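You operate a simulated robot arm through the tools that you are given. There is no shell and no other tool.

You are at the controls of a simulated two-armed robot. One attempt, no reset.

Task
Set the limit dial back to 1150, press reset and switch on again.
Fine: switch off before opening the control box and shut it after.

Only the result counts: the job must be done as asked and must still hold three seconds after the hand-in. Knocking over, shifting, dropping, spilling or breaking anything else fails it.

Robot
Two 7-joint arms with fingered hands on one trunk that stands fixed in place. Base frame: the origin is at the foot of the trunk, x ahead of it, y to its left, z up. Units: cm, rad, N and s.
The left shoulder is at [4.7, 15.2, 115.9], the right one opposite. With the tool pointing down near the work surface each hand reaches from about 10 to 60 cm from the base axis, measured 20 degrees to its own side. Payload 3.8 kg a hand.
The TCP of each hand is the grasp point between the finger pads, 3 cm short of the fingertips. In the tool frame z runs along the fingers and y along their closing line. The gripper opens to 10.4 cm; its body begins 3.5 cm behind the TCP. The gripper is a hand of 5 fingers: y runs from the thumb to the fingers, the wrist lies at [-1.5, -10.4, -17.8] in the tool frame, and closing takes about 1.5 s.
Orientation is that of the tool frame in the base frame, as a unit quaternion [w, x, y, z]. With the fingers straight down and the wrist toward the robot, the tool's x, y and z point along [0, 1, 0], [1, 0, 0] and [0, 0, -1] of the base frame.

Tools
- The arms move only by the tool jog_arm. It takes "left_series", "right_series" or both (then of equal length, played together; a hand with none holds still); each is one flat list of numbers, 6 for each row, row after row: the shift along the tool's x, y, z in units of 20 mm (1.0 is 20 mm), then the turn, a rotation vector about the tool's x, y, z in units of 6 degrees (1.0 is 6 degrees). In form: [x, y, z, rx, ry, rz, x, y, z, rx, ry, rz, ...]. A call has 1 to 20 rows; each row shifts and turns the commanded pose from where the row before left it, along the tool's axes as they then stand. "left_grip" and "right_grip" are, for a hand that has rows, the finger opening in cm, from 0 to 10.4, set as the call begins (left out, the last holds). A call with a number of a shift or a turn outside -1 to 1 is refused whole. Rows are played at 5 a second. More than 5 cm and 0.15 rad between two rows, or a gripper value outside its range, and nothing of the call is played. Where a pose cannot be reached the arm comes as near as it can. A force on the tool above 80 N (or 10 N above the force at the start of the call, whichever is more), or a blocked arm, ends the call early, and 0.2 s more pass. Each finger travels about 7.2 cm/s and halts on what it meets, pressing with about 24 N; the grip force reading is that of the motor and also rises with nothing between the fingers. The clock runs only during rows and for 0.2 s after the last one: add rows that do not move to give the fingers time. It gives the time, the measured TCP pose, the force on the tool (base axes), the opening and the grip force at its end, in the units of the frame above (readings bear some noise), with the torque about the TCP (base axes, N m) and any sound that the robot's microphone picked up, and new pictures: "pictures" is both (left out), scene, wrist or none (wrist: the cameras of the hands that moved).
- Cameras (640 x 400 px; columns grow to the right, rows downward): "scene" is now at [11.94, 4.33, 128.27]; the picture's right is [0.54, -0.84, -0.07], its down [-0.71, -0.40, -0.58] and it looks along [0.46, 0.36, -0.81] (base axes); focal length 356 px, centre (320, 200). "left" rides on the left gripper at [-8, -7.8, -14.1] in its tool frame; the picture's right is [-0.78, -0.30, 0.56], its down [0.54, -0.78, 0.33] and it looks along [0.33, 0.56, 0.76] (tool axes); focal length 247 px, centre (320, 200). "right" rides on the right gripper at [8, -7.8, -14.1] in its tool frame; the picture's right is [-0.78, 0.30, -0.56], its down [-0.53, -0.78, 0.33] and it looks along [-0.33, 0.56, 0.76] (tool axes); focal length 247 px, centre (320, 200). There is no depth. A picture from a camera that has moved, and an enlarged one, comes with that camera's place and axes in the base frame and with its lens.
- slide_trunk(by): moves the trunk up (or, below 0, down) by that many cm; the arms and the scene camera ride with it, the base frame stays. It gives what a move gives, with no picture.
- finger_targets(index, middle, ring, little, thumb_bend, thumb_turn, hand): sets how far each is bent, from 0 (flat) to 1 (curled in); at 0.3 the hand is open as for a grip, at 0.7 the pads meet at the TCP. One left out holds its place. A second passes; each finger stops where it meets its share of the squeeze, and holds until it gets a number again. A gripper value or a shape takes the hand back. It gives what a move gives, with no picture; readings hold the bend of each and the force on index, middle, ring, little, thumb and palm. thumb_turn goes from beside the hand (0) to across from the fingers (1), as for a grip.
- preshape(shape, hand): the hand has 5 fingers and takes this shape, open, in about a second: jaw (thumb against the fingers, like two jaws); tri (thumb and two fingers); tip (a fingertip pinch); poke (one finger out to press); point (the index stretched); flat (the hand flat); cup (the hand cupped); fist (a fist). The gripper value then closes the fingers along that shape, each until it touches; the sizes above hold for jaw. It gives what a move gives, with no picture.
- turn_head(pan, tilt): turns the head with the scene camera to pan (to the left, within 1.396 rad either way) and tilt (down, from -0.506 to 1.204), counted from straight ahead of the robot (the tilt from the chest, where the trunk bows). It gives what a move gives, and a new picture of the scene camera.
- enlarge(camera, box): a new picture of the part [left, top, right, bottom] of that camera's present view, enlarged. It takes no simulated time.
- sign_off(): hands the job in; it is judged then, once.

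Places have to be worked out from the pictures, the camera data and where the tool is seen. Open the grippers and draw the arms clear of the work before you hand the job in, unless the task says otherwise.

The tools are called after "Emit:" as name(argument=value, ...) on one line, values as JSON. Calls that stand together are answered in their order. jog_arm: Moves the arms, as the interface text tells. Its arguments: {"type":"object","properties":{"left_series":{"type":"array"},"left_grip":{"type":"number"},"right_series":{"type":"array"},"right_grip":{"type":"number"},"pictures":{"type":"string","enum":["both","scene","wrist","none"]}},"required":[]} The other tools are called the same way: slide_trunk (by) moves the trunk up or down; preshape (shape, hand) gives the hand a shape; finger_targets (index, middle, ring, little, thumb_bend, thumb_turn, hand) moves the fingers one by one; turn_head (pan, tilt) turns the head that bears the scene camera; enlarge (camera, box) takes an enlarged picture of a part of a camera's view; sign_off () hands the job in.

At the start:

```text
t: 0.0
left_tcp_pos: [42.92, 38.6, 92.63]
left_ee_rot: [0.0, 0.707, 0.707, 0.0]
left_contact_force: [0.6, 0.0, 0.4]
left_ft_torque: [0.01, -0.04, 0.02]
left_opening: 10.38
left_finger_force: 0.0
left_shape: jaw
left_bend: [0.3, 0.3, 0.3, 0.3, 0.3, 0.98]
left_finger forces: [0.0, 0.0, 0.1, 0.0, 0.0, 0.1]
right_tcp_pos: [29.69, -2.87, 85.09]
right_ee_rot: [0.013, 0.704, 0.708, -0.045]
right_contact_force: [0.5, 0.0, -1.1]
right_ft_torque: [-0.02, -0.01, 0.03]
right_opening: 10.37
right_finger_force: 0.1
right_shape: jaw
right_bend: [0.3, 0.3, 0.3, 0.3, 0.3, 0.98]
right_finger forces: [0.1, 0.0, 0.0, 0.0, 0.0, 0.0]
trunk travel left (down, up): [-23.6, 22.0]
head pan, tilt (commanded): [0.572, 0.838]
```

scene: 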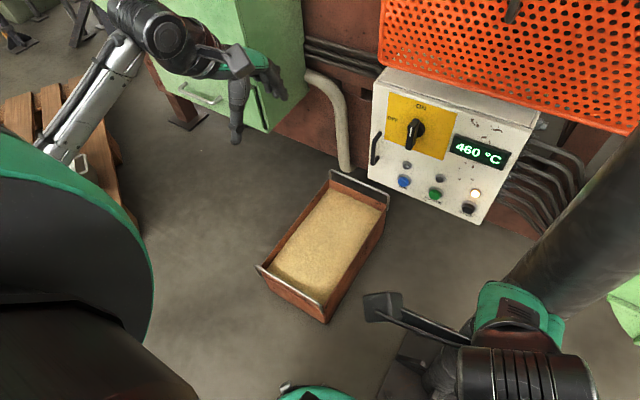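
right: 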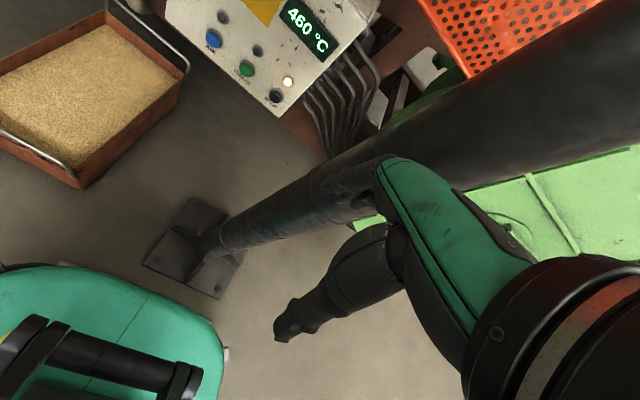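
left: 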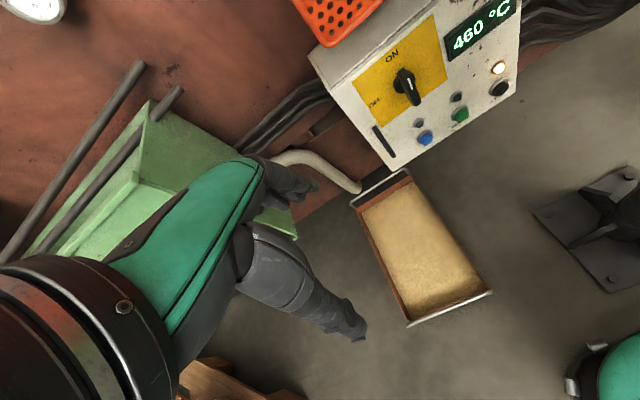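

I see a control box with a rotary ON/OFF main switch, a 460 °C display, and blue, green and black buttons. I'll enlarge the box for detail first.

Emit:
enlarge(camera="scene", box=[350, 60, 560, 230])

Emit:
enlarge(camera="left", box=[300, 0, 540, 180])

Emit:
enlarge(camera="right", box=[160, 0, 400, 150])

```text
2.35 times, centred on (455, 145) of scene
camera zoom: at [11.94, 4.33, 128.27], right [0.54, -0.84, -0.07], down [-0.71, -0.4, -0.58], along [0.46, 0.36, -0.81], focal length 838 px, centre (2, 329)
```

zoom: 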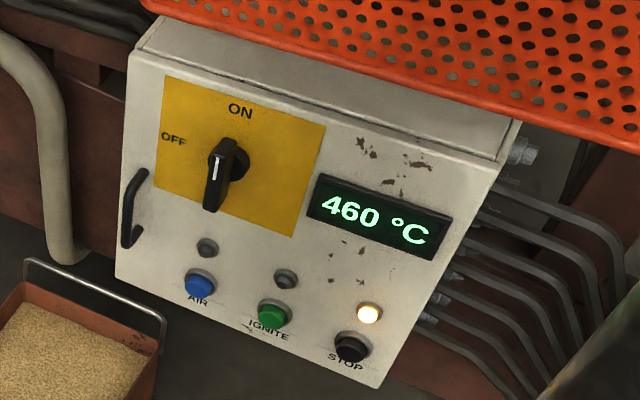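

```text
2.22 times, centred on (420, 90) of left
camera zoom: at [35.2, 30.53, 106.68], right [-0.3, -0.78, -0.56], down [-0.78, 0.54, -0.33], along [0.56, 0.33, -0.76], focal length 549 px, centre (98, 444)
```

zoom: 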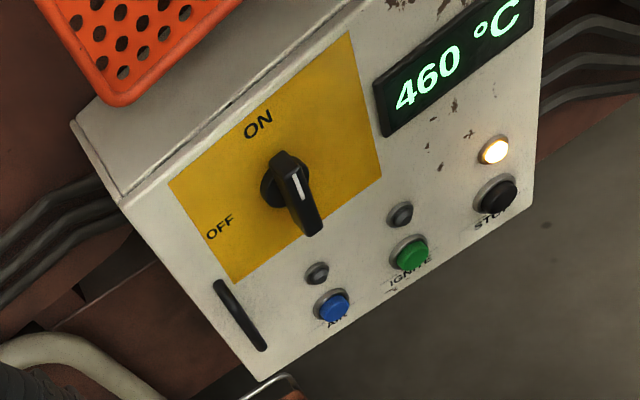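

```text
2.67 times, centred on (280, 75) of right
camera zoom: at [22.49, 6.28, 98.75], right [0.33, -0.73, 0.61], down [-0.79, -0.56, -0.25], along [0.52, -0.39, -0.76], focal length 659 px, centre (427, 533)
```

zoom: 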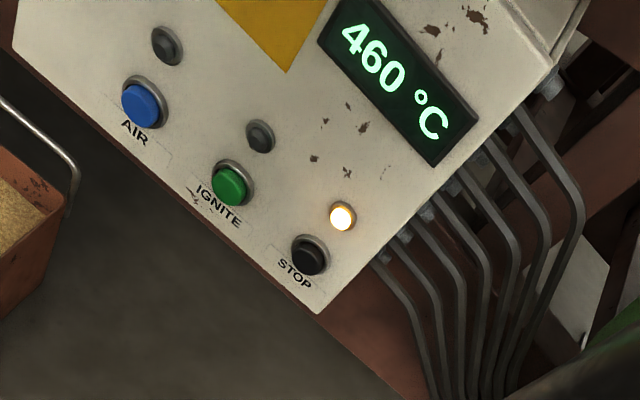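

The box face looks to be vertical near x≈73, with the knob around [70, 22, 70], the door handle around [72, 31, 60] and hinges on the right. Before moving anything I'll look around with the head for obstacles near both arms.

Emit:
turn_head(pan=-0.3, tilt=0.8)

Emit:
turn_head(pan=0.3, tilt=0.45)

Emit:
turn_head(pan=1.1, tilt=0.8)

```text
t: 1.2
left_tcp_pos: [42.85, 38.53, 92.51]
left_ee_rot: [0.0, 0.707, 0.707, 0.0]
left_contact_force: [-0.9, -0.1, -1.2]
left_ft_torque: [0.01, 0.02, -0.01]
left_opening: 10.37
left_finger_force: 0.1
left_shape: jaw
left_bend: [0.3, 0.3, 0.3, 0.3, 0.3, 0.98]
left_finger forces: [0.0, 0.0, 0.1, 0.0, 0.0, 0.0]
right_tcp_pos: [29.71, -2.73, 85.05]
right_ee_rot: [0.014, 0.704, 0.709, -0.046]
right_contact_force: [-0.4, -0.5, 0.3]
right_ft_torque: [-0.01, 0.03, -0.01]
right_opening: 10.39
right_finger_force: 0.1
right_shape: jaw
right_bend: [0.3, 0.3, 0.3, 0.3, 0.3, 0.98]
right_finger forces: [0.0, 0.0, 0.1, 0.0, 0.0, 0.0]
trunk travel left (down, up): [-23.6, 22.0]
head pan, tilt (commanded): [-0.3, 0.799]
camera scene: at [13.06, -2.32, 128.44], right [-0.29, -0.96, 0.04], down [-0.77, 0.21, -0.6], along [0.57, -0.21, -0.8], focal length 356 px, centre (320, 200)
```

scene: 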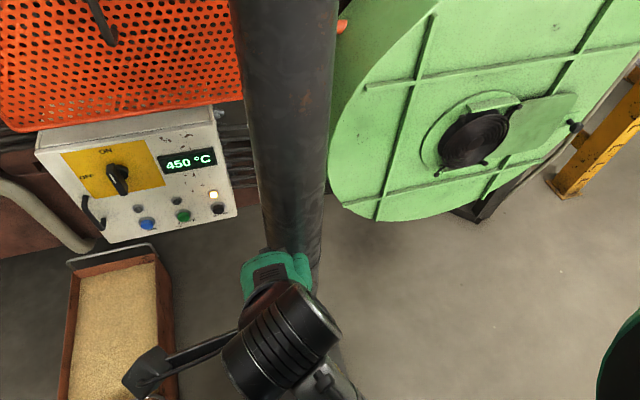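

```text
t: 2.2
left_tcp_pos: [42.71, 38.63, 92.52]
left_ee_rot: [0.0, 0.707, 0.707, 0.0]
left_contact_force: [-0.2, 0.5, -0.6]
left_ft_torque: [0.0, -0.01, 0.0]
left_opening: 10.34
left_finger_force: 0.0
left_shape: jaw
left_bend: [0.3, 0.3, 0.3, 0.3, 0.3, 0.98]
left_finger forces: [0.1, 0.0, 0.0, 0.0, 0.0, 0.1]
right_tcp_pos: [29.64, -2.91, 85.06]
right_ee_rot: [0.014, 0.704, 0.708, -0.046]
right_contact_force: [0.1, -1.0, -0.1]
right_ft_torque: [-0.01, -0.03, -0.01]
right_opening: 10.35
right_finger_force: 0.1
right_shape: jaw
right_bend: [0.3, 0.3, 0.3, 0.3, 0.3, 0.98]
right_finger forces: [0.0, 0.0, 0.1, 0.0, 0.1, 0.0]
trunk travel left (down, up): [-23.6, 22.0]
head pan, tilt (commanded): [0.3, 0.45]
camera scene: at [14.51, 2.78, 131.32], right [0.29, -0.96, -0.04], down [-0.53, -0.13, -0.84], along [0.8, 0.27, -0.54], focal length 356 px, centre (320, 200)
```

scene: 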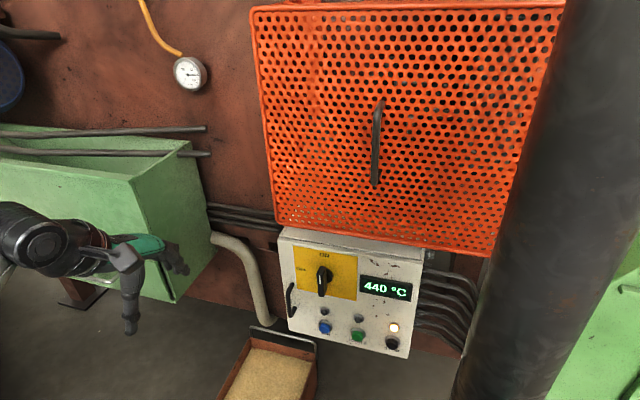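

```text
t: 3.3
left_tcp_pos: [42.84, 38.65, 92.55]
left_ee_rot: [0.0, 0.707, 0.707, 0.0]
left_contact_force: [-0.1, 0.2, -0.1]
left_ft_torque: [-0.03, -0.01, -0.02]
left_opening: 10.4
left_finger_force: 0.1
left_shape: jaw
left_bend: [0.3, 0.3, 0.3, 0.3, 0.3, 0.98]
left_finger forces: [0.0, 0.1, 0.1, 0.0, 0.0, 0.1]
right_tcp_pos: [29.5, -2.85, 85.01]
right_ee_rot: [0.014, 0.704, 0.708, -0.047]
right_contact_force: [0.0, 0.2, 0.1]
right_ft_torque: [0.02, 0.02, 0.01]
right_opening: 10.35
right_finger_force: 0.1
right_shape: jaw
right_bend: [0.3, 0.3, 0.3, 0.3, 0.3, 0.98]
right_finger forces: [0.0, 0.1, 0.0, 0.0, 0.1, 0.0]
trunk travel left (down, up): [-23.6, 22.0]
head pan, tilt (commanded): [1.1, 0.799]
camera scene: at [9.05, 7.25, 128.96], right [0.88, -0.45, -0.11], down [-0.41, -0.64, -0.65], along [0.22, 0.62, -0.75], focal length 356 px, centre (320, 200)
```

scene: 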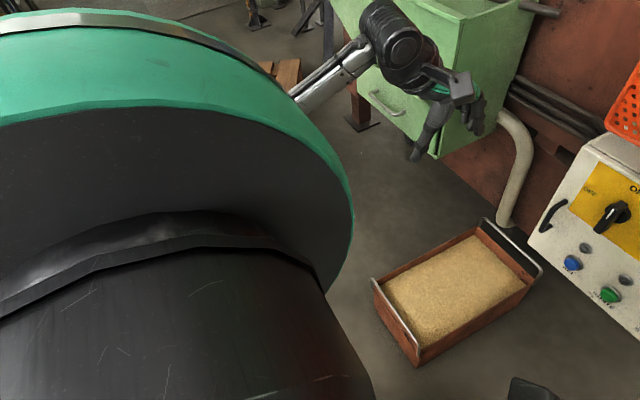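

The temperature display is falling (460 → 440), the pole stands at about [43, -8], and the left side is free apart from the tray. I'll draw the right hand back to the right, out of the door's swing, and aim the head at the panel.

Emit:
jog_arm(right_series=[-1, -0.3, 0, 0, 0, 0, -1, -0.3, 0, 0, 0, 0, -1, -0.3, 0, 0, 0, 0, -1, -0.3, 0, 0, 0, 0, -1, -0.3, 0, 0, 0, 0, -1, -0.2, 0, 0, 0, 0, -1, 0, 0, 0, 0, 0, -1, 0, 0, 0, 0, 0, -1, 0, 0, 0, 0, 0], pictures="none")

Emit:
turn_head(pan=0.3, tilt=0.65)

Emit:
enlarge(camera="scene", box=[270, 130, 430, 230])

```text
t: 5.3
left_tcp_pos: [42.83, 38.58, 92.55]
left_ee_rot: [0.0, 0.707, 0.707, 0.0]
left_contact_force: [0.3, 0.1, -1.1]
left_ft_torque: [0.02, 0.0, 0.02]
left_opening: 10.38
left_finger_force: 0.1
left_shape: jaw
left_bend: [0.3, 0.3, 0.3, 0.3, 0.3, 0.98]
left_finger forces: [0.0, 0.0, 0.1, 0.0, 0.1, 0.0]
right_tcp_pos: [32.59, -16.15, 81.34]
right_ee_rot: [0.013, 0.704, 0.708, -0.045]
right_contact_force: [0.4, 1.0, 0.2]
right_ft_torque: [0.0, -0.02, -0.01]
right_opening: 10.4
right_finger_force: 0.1
right_shape: jaw
right_bend: [0.3, 0.3, 0.3, 0.3, 0.3, 0.98]
right_finger forces: [0.0, 0.1, 0.0, 0.0, 0.1, 0.1]
right hand out of reach, approached as far as the arm can: row 2, 3, 4, 5, 6, 7, 8, 9
trunk travel left (down, up): [-23.6, 22.0]
head pan, tilt (commanded): [1.1, 0.799]
```

```text
t: 6.4
left_tcp_pos: [42.85, 38.54, 92.53]
left_ee_rot: [0.0, 0.707, 0.708, 0.0]
left_contact_force: [-0.2, -0.1, -0.2]
left_ft_torque: [0.0, 0.04, 0.02]
left_opening: 10.38
left_finger_force: 0.1
left_shape: jaw
left_bend: [0.3, 0.3, 0.3, 0.3, 0.3, 0.98]
left_finger forces: [0.0, 0.0, 0.0, 0.0, 0.1, 0.0]
right_tcp_pos: [32.47, -16.01, 81.39]
right_ee_rot: [0.013, 0.705, 0.708, -0.044]
right_contact_force: [0.2, 0.1, -0.7]
right_ft_torque: [0.03, -0.02, 0.0]
right_opening: 10.38
right_finger_force: 0.0
right_shape: jaw
right_bend: [0.3, 0.3, 0.3, 0.3, 0.3, 0.98]
right_finger forces: [0.1, 0.0, 0.1, 0.1, 0.1, 0.1]
trunk travel left (down, up): [-23.6, 22.0]
head pan, tilt (commanded): [0.3, 0.649]
camera scene: at [13.8, 2.63, 129.62], right [0.29, -0.96, -0.04], down [-0.67, -0.18, -0.72], along [0.68, 0.24, -0.7], focal length 356 px, centre (320, 200)
```

scene: 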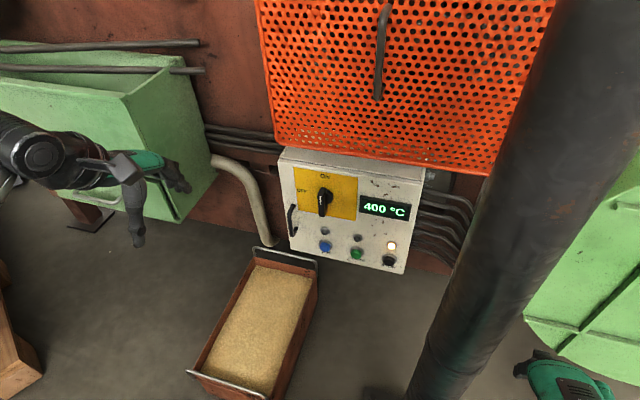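

```text
4.00 times, centred on (350, 180) of scene
camera zoom: at [13.8, 2.63, 129.62], right [0.29, -0.96, -0.04], down [-0.67, -0.18, -0.72], along [0.68, 0.24, -0.7], focal length 1424 px, centre (200, 280)
```

zoom: 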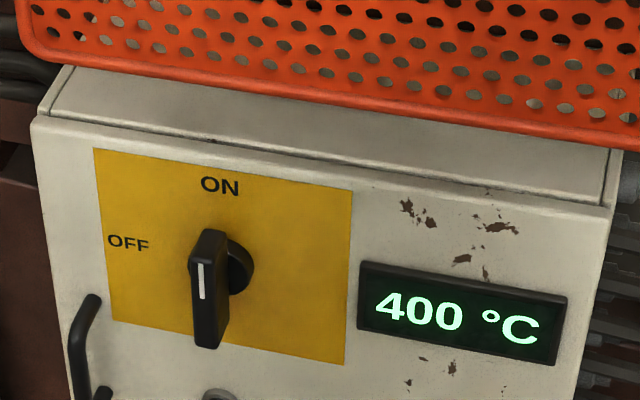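

The knob is a vertical bar pointing at ON: its axis is near [73.4, 22, 70.4], it protrudes about 3 cm, and OFF is 90° to the left. The right hand is clear beyond the pole, so I'll lower the trunk 15 cm to bring the left arm to panel height.

Emit:
slide_trunk(by=-15)

Emit:
turn_head(pan=0.4, tilt=0.55)

```text
t: 8.2
left_tcp_pos: [42.92, 38.56, 77.57]
left_ee_rot: [0.0, 0.707, 0.708, 0.001]
left_contact_force: [0.2, 0.3, 0.0]
left_ft_torque: [0.03, -0.02, 0.0]
left_opening: 10.37
left_finger_force: 0.1
left_shape: jaw
left_bend: [0.3, 0.3, 0.3, 0.3, 0.3, 0.98]
left_finger forces: [0.0, 0.0, 0.1, 0.0, 0.0, 0.1]
right_tcp_pos: [30.43, -16.15, 58.49]
right_ee_rot: [-0.066, 0.695, 0.705, -0.124]
right_contact_force: [-0.5, 0.0, 0.1]
right_ft_torque: [0.0, 0.02, 0.01]
right_opening: 10.35
right_finger_force: 0.1
right_shape: jaw
right_bend: [0.3, 0.3, 0.3, 0.3, 0.3, 0.98]
right_finger forces: [0.0, 0.0, 0.1, 0.0, 0.0, 0.0]
trunk travel left (down, up): [-8.6, 37.0]
head pan, tilt (commanded): [0.3, 0.649]
```

```text
t: 8.9
left_tcp_pos: [42.82, 38.61, 77.54]
left_ee_rot: [0.0, 0.707, 0.707, 0.0]
left_contact_force: [-0.4, 0.1, -0.3]
left_ft_torque: [0.02, 0.03, -0.01]
left_opening: 10.38
left_finger_force: 0.2
left_shape: jaw
left_bend: [0.3, 0.3, 0.3, 0.3, 0.3, 0.98]
left_finger forces: [0.0, 0.0, 0.0, 0.0, 0.1, 0.1]
right_tcp_pos: [30.31, -16.08, 58.56]
right_ee_rot: [-0.066, 0.695, 0.705, -0.123]
right_contact_force: [0.3, -0.4, -0.4]
right_ft_torque: [0.0, -0.03, -0.02]
right_opening: 10.4
right_finger_force: 0.0
right_shape: jaw
right_bend: [0.3, 0.3, 0.3, 0.3, 0.3, 0.98]
right_finger forces: [0.0, 0.0, 0.0, 0.0, 0.1, 0.1]
trunk travel left (down, up): [-8.6, 37.0]
head pan, tilt (commanded): [0.4, 0.55]
camera scene: at [23.15, 3.55, 110.5], right [0.36, -0.92, -0.14], down [-0.75, -0.2, -0.63], along [0.55, 0.33, -0.76], focal length 356 px, centre (320, 200)
```

scene: 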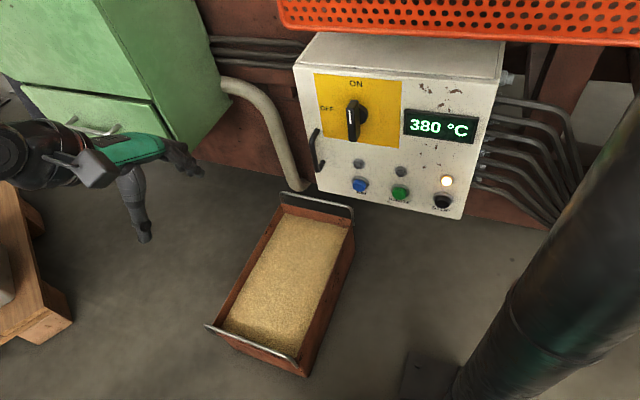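

The trunk bowed forward and the panel is well in view. Now I turn the left hand from fingers-down to fingers-forward (about tool x) where it is, clear of everything.

Emit:
jog_arm(left_series=[0, 0, 0, -1, 0, 0, 0, 0, 0, -1, 0, 0, 0, 0, 0, -1, 0, 0, 0, 0, 0, -1, 0, 0, 0, 0, 0, -1, 0, 0, 0, 0, 0, -1, 0, 0, 0, 0, 0, -1, 0, 0, 0, 0, 0, -1, 0, 0, 0, 0, 0, -1, 0, 0, 0, 0, 0, -1, 0, 0, 0, 0, 0, -1, 0, 0, 0, 0, 0, -1, 0, 0, 0, 0, 0, -1, 0, 0, 0, 0, 0, -1, 0, 0, 0, 0, 0, -1, 0, 0], pictures="both")

```text
t: 11.6
left_tcp_pos: [42.86, 39.62, 78.65]
left_ee_rot: [0.391, 0.621, 0.511, 0.448]
left_contact_force: [0.1, -0.1, 0.5]
left_ft_torque: [0.01, -0.01, 0.01]
left_opening: 10.38
left_finger_force: 0.0
left_shape: jaw
left_bend: [0.3, 0.3, 0.3, 0.3, 0.3, 0.98]
left_finger forces: [0.1, 0.1, 0.1, 0.0, 0.0, 0.0]
right_tcp_pos: [30.33, -16.11, 58.59]
right_ee_rot: [-0.065, 0.695, 0.705, -0.123]
right_contact_force: [0.1, -0.8, -0.4]
right_ft_torque: [-0.01, -0.02, -0.01]
right_opening: 10.39
right_finger_force: 0.0
right_shape: jaw
right_bend: [0.3, 0.3, 0.3, 0.3, 0.3, 0.98]
right_finger forces: [0.1, 0.0, 0.0, 0.1, 0.0, 0.0]
trunk travel left (down, up): [-8.6, 37.0]
head pan, tilt (commanded): [0.4, 0.55]
stopped in row 13 (left hand): the arm was blocked; the commanded pose is now the measured one
camera scene: at [23.06, 3.55, 110.63], right [0.36, -0.92, -0.13], down [-0.75, -0.2, -0.63], along [0.56, 0.33, -0.76], focal length 356 px, centre (320, 200)
camera left: at [26.75, 33.39, 74.31], right [0.39, -0.73, -0.57], down [0.14, 0.65, -0.75], along [0.91, 0.21, 0.35], focal length 247 px, centre (320, 200)
```

scene: 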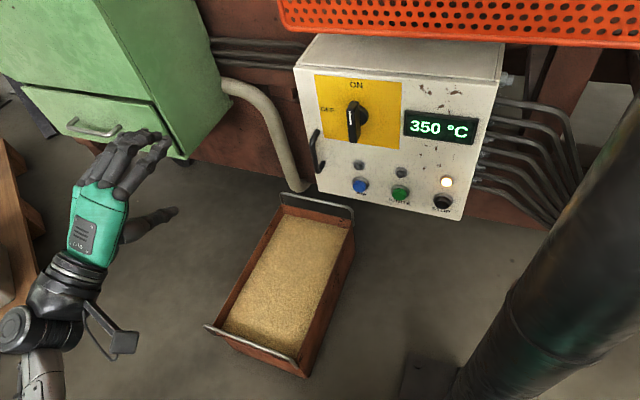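
left: 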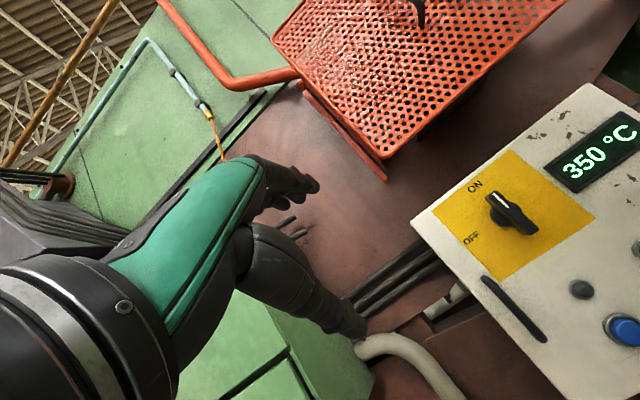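

The arm stopped at a joint limit with the fingers forward and about 17° down, with no contact force. Next I roll about the fingers' axis toward a handshake pose (thumb on the right) and see how far it goes.

Emit:
jog_arm(left_series=[0, 0, 0, 0, 0, -1, 0, 0, 0, 0, 0, -1, 0, 0, 0, 0, 0, -1, 0, 0, 0, 0, 0, -1, 0, 0, 0, 0, 0, -1, 0, 0, 0, 0, 0, -1, 0, 0, 0, 0, 0, -1, 0, 0, 0, 0, 0, -1, 0, 0, 0, 0, 0, -1, 0, 0, 0, 0, 0, -1, 0, 0, 0, 0, 0, -1, 0, 0, 0, 0, 0, -1, 0, 0, 0, 0, 0, -1, 0, 0, 0, 0, 0, -1, 0, 0, 0, 0, 0, -1], pictures="both")

```text
t: 12.5
left_tcp_pos: [43.33, 40.58, 79.46]
left_ee_rot: [0.406, 0.6, 0.562, 0.399]
left_contact_force: [0.6, 0.6, 0.1]
left_ft_torque: [0.0, 0.02, -0.02]
left_opening: 10.36
left_finger_force: 0.0
left_shape: jaw
left_bend: [0.3, 0.3, 0.3, 0.3, 0.3, 0.98]
left_finger forces: [0.0, 0.1, 0.0, 0.0, 0.0, 0.0]
right_tcp_pos: [30.33, -16.04, 58.55]
right_ee_rot: [-0.066, 0.695, 0.705, -0.124]
right_contact_force: [0.2, -0.1, 0.6]
right_ft_torque: [-0.02, -0.02, 0.02]
right_opening: 10.37
right_finger_force: 0.1
right_shape: jaw
right_bend: [0.3, 0.3, 0.3, 0.3, 0.3, 0.98]
right_finger forces: [0.0, 0.0, 0.0, 0.0, 0.0, 0.0]
trunk travel left (down, up): [-8.6, 37.0]
head pan, tilt (commanded): [0.4, 0.55]
stopped in row 4 (left hand): the arm was blocked; the commanded pose is now the measured one
camera scene: at [23.12, 3.55, 110.56], right [0.36, -0.92, -0.14], down [-0.75, -0.2, -0.63], along [0.55, 0.33, -0.76], focal length 356 px, centre (320, 200)
camera left: at [27.07, 33.31, 77.04], right [0.38, -0.79, -0.49], down [0.07, 0.55, -0.83], along [0.92, 0.28, 0.26], focal length 247 px, centre (320, 200)
```

scene: 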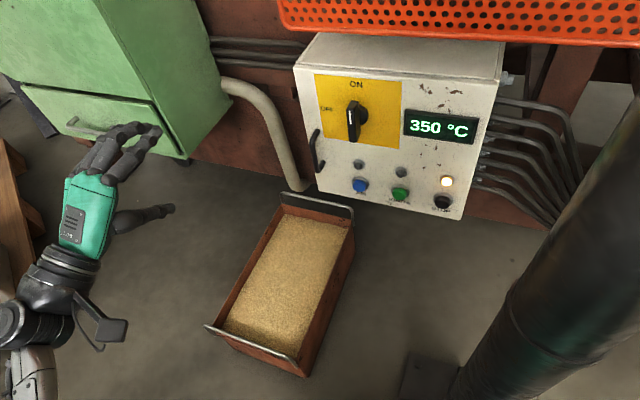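
left: 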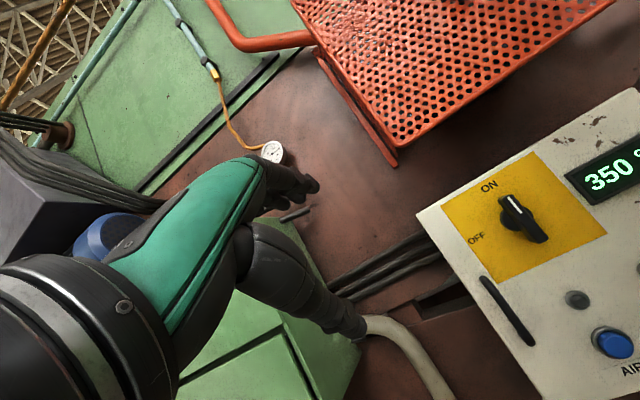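

The roll was blocked again, probably because the arm is folded too close. I'll first extend the hand about 10 cm forward and 8 cm right over the free space, then try the roll again.

Emit:
jog_arm(left_series=[-0.75, 0.38, 0.96, 0, 0, 0, -0.75, 0.38, 0.96, 0, 0, 0, -0.75, 0.38, 0.96, 0, 0, 0, -0.75, 0.38, 0.96, 0, 0, 0, -0.75, 0.38, 0.96, 0, 0, 0, 0, 0, 0, 0, 0, -1, 0, 0, 0, 0, 0, -1, 0, 0, 0, 0, 0, -1, 0, 0, 0, 0, 0, -1, 0, 0, 0, 0, 0, -1, 0, 0, 0, 0, 0, -1, 0, 0, 0, 0, 0, -1, 0, 0, 0, 0, 0, -1, 0, 0, 0, 0, 0, -1, 0, 0, 0, 0, 0, -1, 0, 0, 0, 0, 0, -1, 0, 0, 0, 0, 0, -1, 0, 0, 0, 0, 0, -1, 0, 0, 0, 0, 0, -1, 0, 0, 0, 0, 0, -1], pictures="both")

```text
t: 13.6
left_tcp_pos: [49.06, 34.6, 75.11]
left_ee_rot: [0.34, 0.657, 0.558, 0.376]
left_contact_force: [-0.1, 0.6, 0.0]
left_ft_torque: [0.0, 0.0, -0.02]
left_opening: 10.38
left_finger_force: 0.1
left_shape: jaw
left_bend: [0.3, 0.3, 0.3, 0.3, 0.3, 0.98]
left_finger forces: [0.0, 0.0, 0.0, 0.1, 0.1, 0.0]
right_tcp_pos: [30.25, -16.13, 58.81]
right_ee_rot: [-0.065, 0.695, 0.705, -0.123]
right_contact_force: [-0.1, -1.0, 0.6]
right_ft_torque: [0.04, -0.03, 0.01]
right_opening: 10.35
right_finger_force: 0.0
right_shape: jaw
right_bend: [0.3, 0.3, 0.3, 0.3, 0.3, 0.98]
right_finger forces: [0.1, 0.0, 0.1, 0.0, 0.0, 0.0]
trunk travel left (down, up): [-8.6, 37.0]
head pan, tilt (commanded): [0.4, 0.55]
stopped in row 5 (left hand): the arm was blocked; the commanded pose is now the measured one
camera scene: at [23.07, 3.54, 110.66], right [0.36, -0.92, -0.13], down [-0.75, -0.2, -0.63], along [0.56, 0.33, -0.76], focal length 356 px, centre (320, 200)
camera left: at [32.35, 28.16, 74.35], right [0.27, -0.74, -0.62], down [-0.03, 0.63, -0.77], along [0.96, 0.23, 0.15], focal length 247 px, centre (320, 200)
```

scene: 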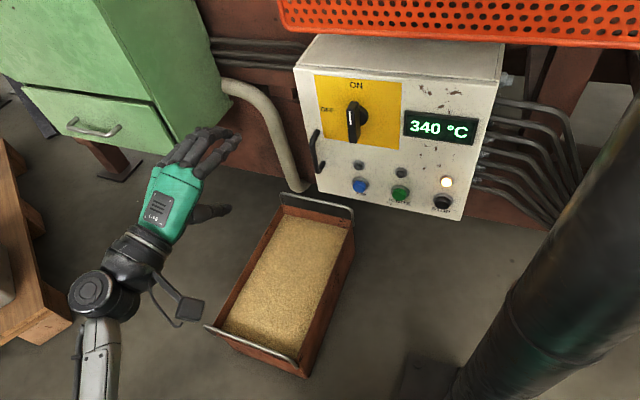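
left: 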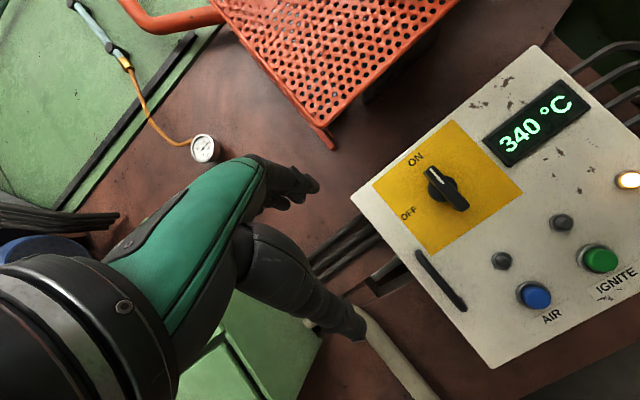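

The wrist's extension is the limit (fingers now 29° down), so a stretched finger will reach forward better than the bent ones. I'll give the left hand the pointing shape and look at where the finger ends up.

Emit:
preshape(shape="point", hand="left")

Emit:
jog_arm(left_series=[0, 0, 0, 0, 0, 0], pictures="both")

```text
t: 14.4
left_tcp_pos: [48.97, 34.6, 74.86]
left_ee_rot: [0.338, 0.658, 0.558, 0.376]
left_contact_force: [0.1, -0.4, -0.4]
left_ft_torque: [0.01, 0.0, 0.0]
left_opening: 9.58
left_finger_force: 0.0
left_shape: point
left_bend: [0.2, 1.0, 1.0, 1.0, 0.98, 0.88]
left_finger forces: [0.1, 0.1, 0.1, 0.0, 0.1, 0.0]
right_tcp_pos: [30.29, -16.17, 58.55]
right_ee_rot: [-0.065, 0.695, 0.705, -0.123]
right_contact_force: [-0.2, 0.9, -0.4]
right_ft_torque: [-0.02, 0.0, 0.02]
right_opening: 10.37
right_finger_force: 0.2
right_shape: jaw
right_bend: [0.3, 0.3, 0.3, 0.3, 0.3, 0.98]
right_finger forces: [0.0, 0.1, 0.0, 0.0, 0.0, 0.1]
trunk travel left (down, up): [-8.6, 37.0]
head pan, tilt (commanded): [0.4, 0.55]
```

```text
t: 14.8
left_tcp_pos: [48.98, 34.55, 74.76]
left_ee_rot: [0.337, 0.659, 0.557, 0.375]
left_contact_force: [0.0, 1.0, 0.0]
left_ft_torque: [0.0, -0.03, -0.02]
left_opening: 9.63
left_finger_force: 0.0
left_shape: point
left_bend: [0.2, 1.0, 1.0, 1.0, 0.98, 0.88]
left_finger forces: [0.0, 0.0, 0.1, 0.0, 0.0, 0.0]
right_tcp_pos: [30.31, -16.12, 58.48]
right_ee_rot: [-0.066, 0.695, 0.705, -0.124]
right_contact_force: [0.6, -0.3, 0.8]
right_ft_torque: [0.01, 0.02, 0.03]
right_opening: 10.38
right_finger_force: 0.0
right_shape: jaw
right_bend: [0.3, 0.3, 0.3, 0.3, 0.3, 0.98]
right_finger forces: [0.0, 0.1, 0.1, 0.0, 0.0, 0.1]
trunk travel left (down, up): [-8.6, 37.0]
head pan, tilt (commanded): [0.4, 0.55]
camera scene: at [23.14, 3.54, 110.51], right [0.36, -0.92, -0.14], down [-0.75, -0.2, -0.63], along [0.55, 0.33, -0.76], focal length 356 px, centre (320, 200)
camera left: at [32.31, 28.22, 74.15], right [0.27, -0.74, -0.62], down [-0.03, 0.64, -0.77], along [0.96, 0.23, 0.15], focal length 247 px, centre (320, 200)
```

scene: 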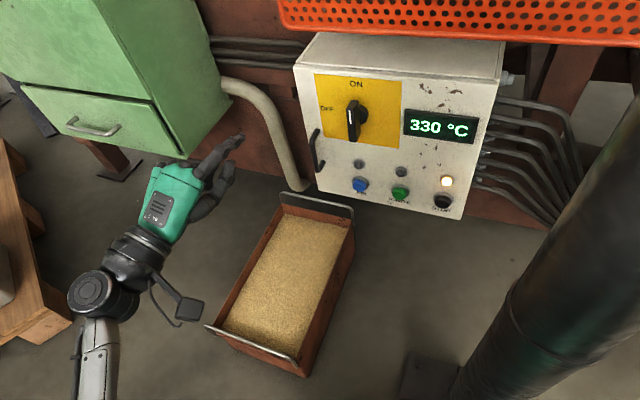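
left: 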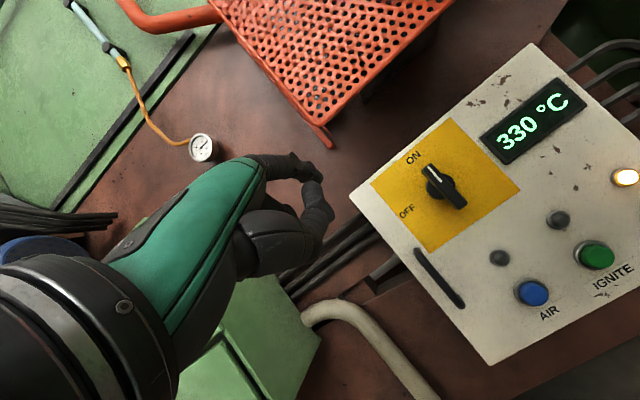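

The index tip is roughly at [52, 31, 80], about 6 cm above and 3 cm ahead of the TCP. I'll straighten the index fully and advance toward the knob's right side, stopping about 8 cm short of the panel.

Emit:
finger_targets(hand="left", index=0.0)

Emit:
jog_arm(left_series=[-0.79, 0.14, 0.9, 0, 0, 0, -0.79, 0.14, 0.9, 0, 0, 0, -0.79, 0.14, 0.9, 0, 0, 0, -0.79, 0.14, 0.9, 0, 0, 0, -0.79, 0.14, 0.9, 0, 0, 0, -0.79, 0.14, 0.9, 0, 0, 0], pictures="both")

```text
t: 15.8
left_tcp_pos: [48.93, 34.68, 74.88]
left_ee_rot: [0.336, 0.66, 0.558, 0.376]
left_contact_force: [-0.2, 0.3, -0.1]
left_ft_torque: [0.0, 0.0, -0.01]
left_opening: 5.11
left_finger_force: 0.1
left_shape: fingers
left_bend: [0.0, 1.0, 1.0, 1.0, 0.98, 0.88]
left_finger forces: [0.0, 0.0, 0.0, 0.0, 0.0, 0.0]
right_tcp_pos: [30.34, -16.05, 58.62]
right_ee_rot: [-0.066, 0.695, 0.705, -0.124]
right_contact_force: [0.1, 0.3, -0.8]
right_ft_torque: [0.0, 0.0, 0.0]
right_opening: 10.38
right_finger_force: 0.0
right_shape: jaw
right_bend: [0.3, 0.3, 0.3, 0.3, 0.3, 0.98]
right_finger forces: [0.1, 0.0, 0.0, 0.0, 0.0, 0.0]
trunk travel left (down, up): [-8.6, 37.0]
head pan, tilt (commanded): [0.4, 0.55]
```

```text
t: 17.4
left_tcp_pos: [54.74, 26.46, 65.29]
left_ee_rot: [0.278, 0.703, 0.547, 0.359]
left_contact_force: [0.1, 0.4, 0.5]
left_ft_torque: [0.0, -0.02, 0.02]
left_opening: 5.06
left_finger_force: 0.1
left_shape: fingers
left_bend: [0.0, 1.0, 1.0, 1.0, 0.98, 0.88]
left_finger forces: [0.0, 0.0, 0.0, 0.1, 0.1, 0.0]
right_tcp_pos: [30.36, -16.24, 59.1]
right_ee_rot: [-0.063, 0.696, 0.705, -0.121]
right_contact_force: [-0.9, 0.2, 0.1]
right_ft_torque: [-0.03, 0.0, 0.0]
right_opening: 10.38
right_finger_force: 0.1
right_shape: jaw
right_bend: [0.3, 0.3, 0.3, 0.3, 0.3, 0.98]
right_finger forces: [0.0, 0.0, 0.0, 0.0, 0.0, 0.0]
trunk travel left (down, up): [-8.6, 37.0]
head pan, tilt (commanded): [0.4, 0.55]
stopped in row 6 (left hand): the arm was blocked; the commanded pose is now the measured one
camera scene: at [22.88, 3.54, 111.01], right [0.37, -0.92, -0.13], down [-0.74, -0.2, -0.64], along [0.56, 0.33, -0.76], focal length 356 px, centre (320, 200)
camera left: at [37.79, 20.52, 66.02], right [0.17, -0.68, -0.72], down [-0.1, 0.71, -0.7], along [0.98, 0.19, 0.06], focal length 247 px, centre (320, 200)
```

scene: 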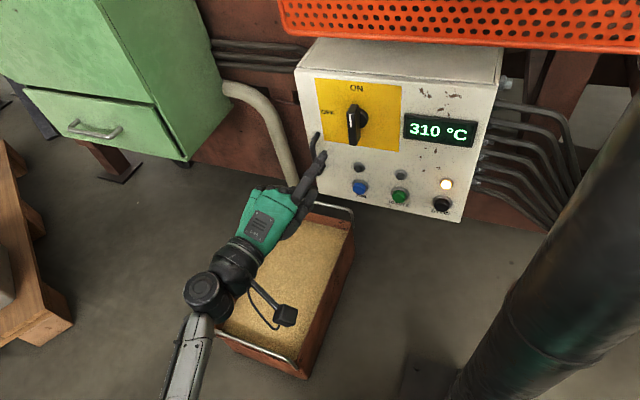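
left: 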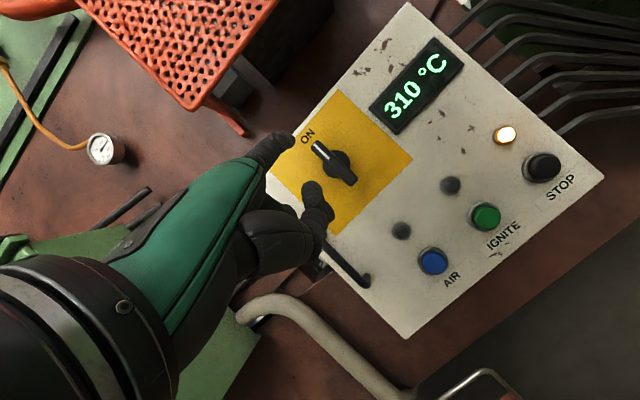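

The straight index actually sits about 51° up from tool z, so tool z should point much more downward (a natural wrist). I'll pitch the hand down about 24°, level the roll, and move to a point in front of the knob's right side.

Emit:
jog_arm(left_series=[0, 0, 0, 0.8, -0.1, -0.47, 0, 0, 0, 0.8, -0.1, -0.47, 0, 0, 0, 0.8, -0.1, -0.47, 0, 0, 0, 0.8, -0.1, -0.47, 0, 0, 0, 0.8, -0.1, -0.47, -0.97, 0.77, 0.1, 0, 0, 0, -0.97, 0.77, 0.1, 0, 0, 0, -0.97, 0.77, 0.1, 0, 0, 0], pictures="both")

```text
t: 18.8
left_tcp_pos: [50.63, 27.99, 59.75]
left_ee_rot: [0.092, 0.717, 0.671, 0.169]
left_contact_force: [0.1, 0.2, 0.1]
left_ft_torque: [-0.01, 0.03, 0.02]
left_opening: 5.06
left_finger_force: 0.0
left_shape: fingers
left_bend: [0.0, 1.0, 1.0, 1.0, 0.98, 0.88]
left_finger forces: [0.0, 0.0, 0.0, 0.1, 0.1, 0.0]
right_tcp_pos: [30.52, -16.19, 58.71]
right_ee_rot: [-0.064, 0.696, 0.705, -0.122]
right_contact_force: [0.0, -0.1, 0.0]
right_ft_torque: [0.03, -0.04, 0.0]
right_opening: 10.37
right_finger_force: 0.0
right_shape: jaw
right_bend: [0.3, 0.3, 0.3, 0.3, 0.3, 0.98]
right_finger forces: [0.1, 0.0, 0.0, 0.1, 0.1, 0.1]
trunk travel left (down, up): [-8.6, 37.0]
head pan, tilt (commanded): [0.4, 0.55]
stopped in row 6 (left hand): the arm was blocked; the commanded pose is now the measured one
camera scene: at [23.02, 3.52, 110.75], right [0.36, -0.92, -0.13], down [-0.75, -0.2, -0.63], along [0.56, 0.33, -0.76], focal length 356 px, centre (320, 200)
camera left: at [38.0, 19.22, 69.2], right [-0.11, -0.69, -0.72], down [-0.58, 0.63, -0.52], along [0.81, 0.36, -0.47], focal length 247 px, centre (320, 200)
```

scene: 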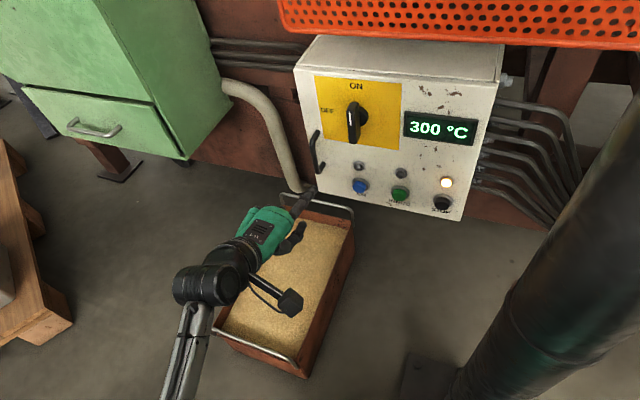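
left: 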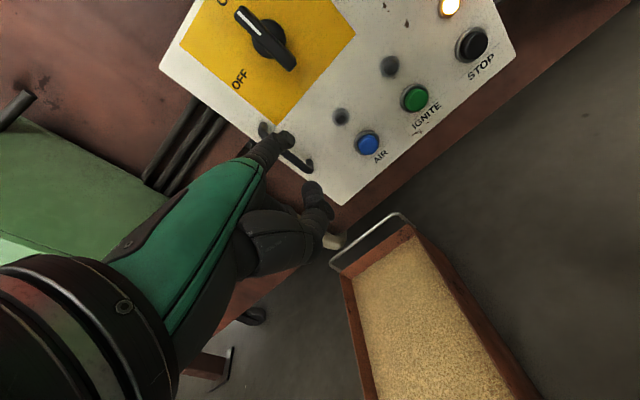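

The wrist itself seems unable to rise or go forward, so some joint of the arm is at its limit. I'll look at the elbow's configuration with the head.

Emit:
turn_head(pan=0.9, tilt=1.0)

```text
t: 19.8
left_tcp_pos: [50.36, 27.81, 59.53]
left_ee_rot: [0.091, 0.717, 0.67, 0.166]
left_contact_force: [0.6, 0.6, 0.3]
left_ft_torque: [0.0, 0.0, -0.01]
left_opening: 5.08
left_finger_force: 0.0
left_shape: fingers
left_bend: [0.0, 1.0, 1.0, 1.0, 0.98, 0.88]
left_finger forces: [0.0, 0.0, 0.0, 0.0, 0.1, 0.0]
right_tcp_pos: [30.35, -16.05, 58.63]
right_ee_rot: [-0.065, 0.695, 0.705, -0.123]
right_contact_force: [0.8, -0.1, 0.0]
right_ft_torque: [0.0, 0.0, -0.04]
right_opening: 10.4
right_finger_force: 0.1
right_shape: jaw
right_bend: [0.3, 0.3, 0.3, 0.3, 0.3, 0.98]
right_finger forces: [0.0, 0.0, 0.0, 0.0, 0.0, 0.1]
trunk travel left (down, up): [-8.6, 37.0]
head pan, tilt (commanded): [0.901, 1.0]
camera scene: at [18.07, 5.51, 108.65], right [0.73, -0.62, -0.27], down [-0.68, -0.66, -0.33], along [0.02, 0.42, -0.91], focal length 356 px, centre (320, 200)
```

scene: 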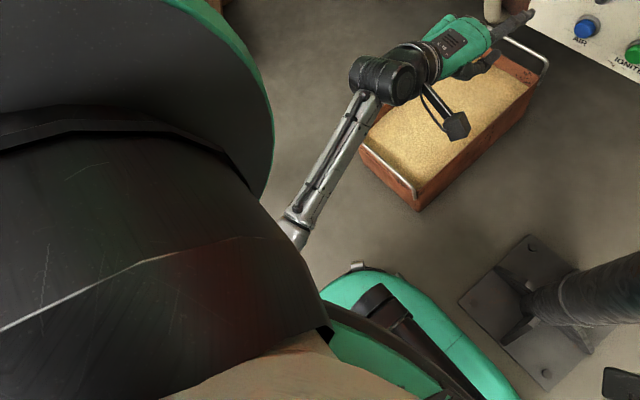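

The forearm hangs low under the shoulder and the hand is below it. I'll go back to the natural fingers-down orientation (index then points forward and about 39° down) and lift the hand, which should bring the elbow out.

Emit:
jog_arm(left_series=[0, 0, -0.3, 0.89, -0.26, -0.16, 0, 0, -0.3, 0.89, -0.26, -0.16, 0, 0, -0.3, 0.89, -0.26, -0.16, 0, 0, -0.3, 0.89, -0.26, -0.16, 0, 0, -1, 0, 0, 0, 0, 0, -1, 0, 0, 0, 0, 0, -1, 0, 0, 0, 0, 0, -1, 0, 0, 0, 0, 0, -1, 0, 0, 0], pictures="none")

Emit:
turn_head(pan=0.45, tilt=0.55)

```text
t: 20.7
left_tcp_pos: [43.13, 24.96, 55.07]
left_ee_rot: [-0.013, 0.704, 0.708, -0.056]
left_contact_force: [-0.5, -0.1, -0.1]
left_ft_torque: [0.01, -0.04, 0.0]
left_opening: 5.06
left_finger_force: 0.1
left_shape: fingers
left_bend: [0.0, 1.0, 1.0, 1.0, 0.98, 0.88]
left_finger forces: [0.0, 0.0, 0.1, 0.0, 0.1, 0.1]
right_tcp_pos: [30.35, -16.18, 58.67]
right_ee_rot: [-0.065, 0.696, 0.705, -0.122]
right_contact_force: [-0.1, -0.4, 0.4]
right_ft_torque: [-0.04, 0.0, 0.01]
right_opening: 10.36
right_finger_force: 0.1
right_shape: jaw
right_bend: [0.3, 0.3, 0.3, 0.3, 0.3, 0.98]
right_finger forces: [0.0, 0.0, 0.1, 0.1, 0.1, 0.1]
trunk travel left (down, up): [-8.6, 37.0]
head pan, tilt (commanded): [0.901, 1.0]
stopped in row 4 (left hand): the arm was blocked; the commanded pose is now the measured one
```

```text
t: 21.6
left_tcp_pos: [43.06, 24.91, 54.86]
left_ee_rot: [-0.014, 0.704, 0.708, -0.06]
left_contact_force: [0.1, 0.9, -0.9]
left_ft_torque: [-0.01, -0.01, -0.01]
left_opening: 5.1
left_finger_force: 0.1
left_shape: fingers
left_bend: [0.0, 1.0, 1.0, 1.0, 0.98, 0.88]
left_finger forces: [0.1, 0.0, 0.0, 0.0, 0.0, 0.0]
right_tcp_pos: [30.27, -16.08, 58.55]
right_ee_rot: [-0.065, 0.695, 0.705, -0.123]
right_contact_force: [0.0, -0.2, 0.6]
right_ft_torque: [-0.03, 0.01, 0.0]
right_opening: 10.38
right_finger_force: 0.1
right_shape: jaw
right_bend: [0.3, 0.3, 0.3, 0.3, 0.3, 0.98]
right_finger forces: [0.1, 0.1, 0.0, 0.0, 0.0, 0.1]
trunk travel left (down, up): [-8.6, 37.0]
head pan, tilt (commanded): [0.45, 0.55]
camera scene: at [22.89, 3.96, 110.7], right [0.41, -0.9, -0.15], down [-0.74, -0.23, -0.64], along [0.54, 0.37, -0.76], focal length 356 px, centre (320, 200)
```

scene: 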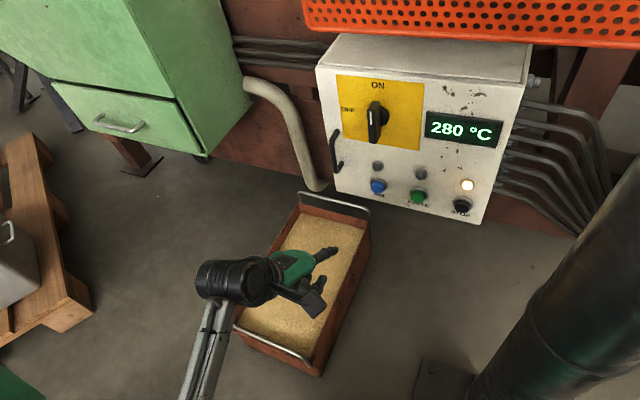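

The wrist seems stuck near [33, 25, 72] whatever the hand's orientation. I'll look further left and down to see the elbow and upper arm.

Emit:
turn_head(pan=1.39, tilt=0.9)

Emit:
turn_head(pan=0.5, tilt=1.2)

```text
t: 22.8
left_tcp_pos: [42.91, 24.88, 54.72]
left_ee_rot: [-0.015, 0.704, 0.708, -0.06]
left_contact_force: [1.1, -0.2, 0.3]
left_ft_torque: [0.02, -0.01, 0.01]
left_opening: 5.06
left_finger_force: 0.1
left_shape: fingers
left_bend: [0.0, 1.0, 1.0, 1.0, 0.98, 0.88]
left_finger forces: [0.0, 0.0, 0.1, 0.0, 0.1, 0.0]
right_tcp_pos: [30.38, -16.2, 58.58]
right_ee_rot: [-0.065, 0.694, 0.706, -0.123]
right_contact_force: [0.2, 0.4, -0.2]
right_ft_torque: [0.0, 0.02, 0.01]
right_opening: 10.37
right_finger_force: 0.1
right_shape: jaw
right_bend: [0.3, 0.3, 0.3, 0.3, 0.3, 0.98]
right_finger forces: [0.1, 0.1, 0.1, 0.0, 0.0, 0.0]
trunk travel left (down, up): [-8.6, 37.0]
head pan, tilt (commanded): [1.389, 0.901]
camera scene: at [15.6, 7.47, 110.25], right [0.92, -0.18, -0.34], down [-0.35, -0.77, -0.53], along [-0.17, 0.61, -0.77], focal length 356 px, centre (320, 200)
```

scene: 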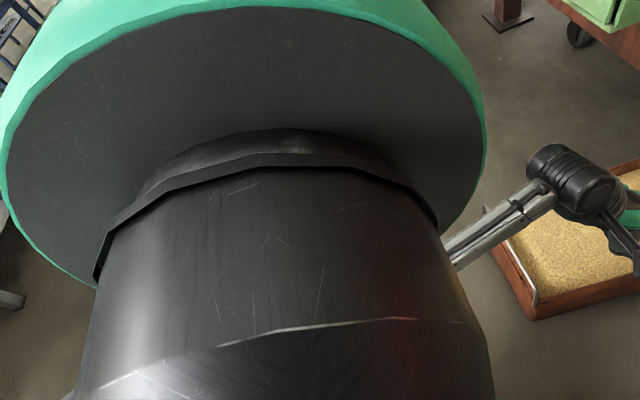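

```text
t: 24.0
left_tcp_pos: [42.79, 24.82, 54.6]
left_ee_rot: [-0.016, 0.703, 0.708, -0.061]
left_contact_force: [-1.2, -0.1, 0.2]
left_ft_torque: [0.0, 0.02, -0.01]
left_opening: 5.1
left_finger_force: 0.0
left_shape: fingers
left_bend: [0.0, 1.0, 1.0, 1.0, 0.98, 0.88]
left_finger forces: [0.0, 0.1, 0.1, 0.1, 0.0, 0.0]
right_tcp_pos: [30.35, -16.1, 58.52]
right_ee_rot: [-0.066, 0.695, 0.705, -0.124]
right_contact_force: [0.2, 0.4, 0.2]
right_ft_torque: [-0.02, 0.01, -0.03]
right_opening: 10.4
right_finger_force: 0.0
right_shape: jaw
right_bend: [0.3, 0.3, 0.3, 0.3, 0.3, 0.98]
right_finger forces: [0.0, 0.1, 0.1, 0.0, 0.0, 0.1]
trunk travel left (down, up): [-8.6, 37.0]
head pan, tilt (commanded): [0.499, 1.201]
camera scene: at [18.24, 2.73, 107.14], right [0.45, -0.88, -0.17], down [-0.89, -0.45, -0.06], along [-0.03, 0.17, -0.98], focal length 356 px, centre (320, 200)
```

scene: 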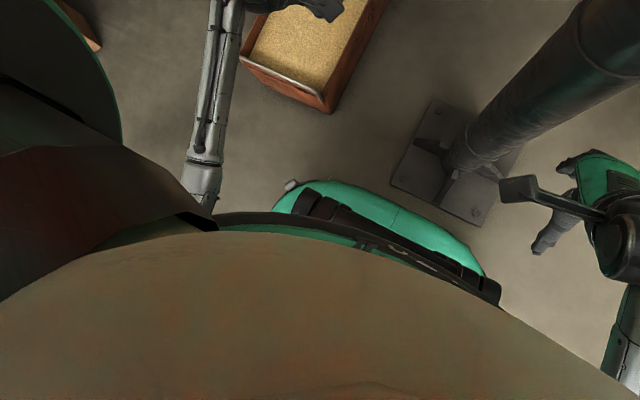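

The elbow is tucked under the chest with the upper arm hanging down. I'll test which motions are free: first 8 cm straight forward from here (the index tip stays short of x=62).

Emit:
jog_arm(left_series=[0, 1, 0, 0, 0, 0, 0, 1, 0, 0, 0, 0, 0, 1, 0, 0, 0, 0, 0, 1, 0, 0, 0, 0, 0, 0, 0, 0, 0, 0], pictures="none")

Emit:
jog_arm(left_series=[0, 0, -0.7, 0, 0, 0, 0, 0, -0.7, 0, 0, 0, 0, 0, -0.7, 0, 0, 0, 0, 0, -0.7, 0, 0, 0, 0, 0, 0, 0, 0, 0], pictures="scene")

```text
t: 24.8
left_tcp_pos: [41.25, 21.51, 48.89]
left_ee_rot: [-0.041, 0.692, 0.706, -0.144]
left_contact_force: [0.1, 0.7, 0.0]
left_ft_torque: [0.01, 0.01, 0.01]
left_opening: 5.08
left_finger_force: 0.0
left_shape: fingers
left_bend: [0.0, 1.0, 1.0, 1.0, 0.98, 0.88]
left_finger forces: [0.0, 0.1, 0.1, 0.1, 0.0, 0.0]
right_tcp_pos: [30.43, -16.15, 58.87]
right_ee_rot: [-0.063, 0.695, 0.705, -0.122]
right_contact_force: [-0.1, 0.3, -0.7]
right_ft_torque: [-0.01, -0.02, 0.01]
right_opening: 10.38
right_finger_force: 0.1
right_shape: jaw
right_bend: [0.3, 0.3, 0.3, 0.3, 0.3, 0.98]
right_finger forces: [0.0, 0.1, 0.0, 0.0, 0.0, 0.0]
trunk travel left (down, up): [-8.6, 37.0]
head pan, tilt (commanded): [0.499, 1.201]
stopped in row 4 (left hand): the arm was blocked; the commanded pose is now the measured one
```

```text
t: 26.2
left_tcp_pos: [40.13, 18.62, 52.38]
left_ee_rot: [-0.025, 0.681, 0.704, -0.199]
left_contact_force: [0.3, -0.8, 0.1]
left_ft_torque: [0.05, 0.0, 0.01]
left_opening: 5.1
left_finger_force: 0.1
left_shape: fingers
left_bend: [0.0, 1.0, 1.0, 1.0, 0.98, 0.88]
left_finger forces: [0.0, 0.1, 0.0, 0.0, 0.0, 0.0]
right_tcp_pos: [30.33, -16.14, 58.77]
right_ee_rot: [-0.064, 0.696, 0.705, -0.122]
right_contact_force: [-1.1, -0.6, 0.1]
right_ft_torque: [-0.01, -0.02, -0.07]
right_opening: 10.36
right_finger_force: 0.0
right_shape: jaw
right_bend: [0.3, 0.3, 0.3, 0.3, 0.3, 0.98]
right_finger forces: [0.1, 0.0, 0.0, 0.1, 0.0, 0.0]
trunk travel left (down, up): [-8.6, 37.0]
head pan, tilt (commanded): [0.499, 1.201]
stopped in row 5 (left hand): the arm was blocked; the commanded pose is now the measured one
camera scene: at [18.17, 2.72, 107.28], right [0.45, -0.88, -0.17], down [-0.89, -0.45, -0.06], along [-0.02, 0.17, -0.98], focal length 356 px, centre (320, 200)
```

scene: 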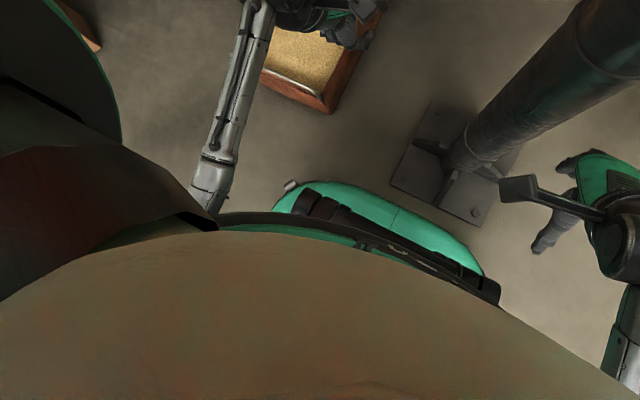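

Commands forward slide the arm down and to the right instead, so it's in a bad configuration. I'll undo this: square up the orientation and move the hand left and up, back toward the starting pose, where the elbow was free.

Emit:
jog_arm(left_series=[0, 0, 0, -0.76, 0.59, 0.08, 0, 0, 0, -0.76, 0.59, 0.08, 0, 0, 0, -0.76, 0.59, 0.08, 0, 0, 0, -0.76, 0.59, 0.08, 1, 0, 0, 0, 0, 0, 1, 0, 0, 0, 0, 0, 1, 0, 0, 0, 0, 0, 1, 0, 0, 0, 0, 0, 1, 0, 0, 0, 0, 0, 1, 0, 0, 0, 0, 0], pictures="scene")

```text
t: 28.4
left_tcp_pos: [40.16, 30.64, 51.99]
left_ee_rot: [-0.003, 0.706, 0.708, -0.002]
left_contact_force: [0.8, 0.6, -0.4]
left_ft_torque: [0.0, -0.01, -0.04]
left_opening: 5.06
left_finger_force: 0.1
left_shape: fingers
left_bend: [0.0, 1.0, 1.0, 1.0, 0.98, 0.88]
left_finger forces: [0.0, 0.0, 0.1, 0.0, 0.0, 0.1]
right_tcp_pos: [30.45, -16.13, 58.45]
right_ee_rot: [-0.065, 0.695, 0.705, -0.124]
right_contact_force: [0.3, -0.4, -0.4]
right_ft_torque: [0.03, 0.02, -0.01]
right_opening: 10.37
right_finger_force: 0.0
right_shape: jaw
right_bend: [0.3, 0.3, 0.3, 0.3, 0.3, 0.98]
right_finger forces: [0.0, 0.0, 0.1, 0.0, 0.1, 0.0]
trunk travel left (down, up): [-8.6, 37.0]
head pan, tilt (commanded): [0.499, 1.201]
camera scene: at [18.28, 2.75, 107.07], right [0.45, -0.88, -0.17], down [-0.89, -0.45, -0.05], along [-0.03, 0.17, -0.98], focal length 356 px, centre (320, 200)
```

scene: 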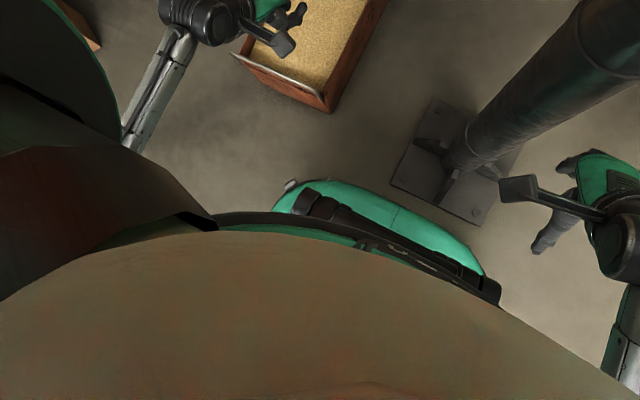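

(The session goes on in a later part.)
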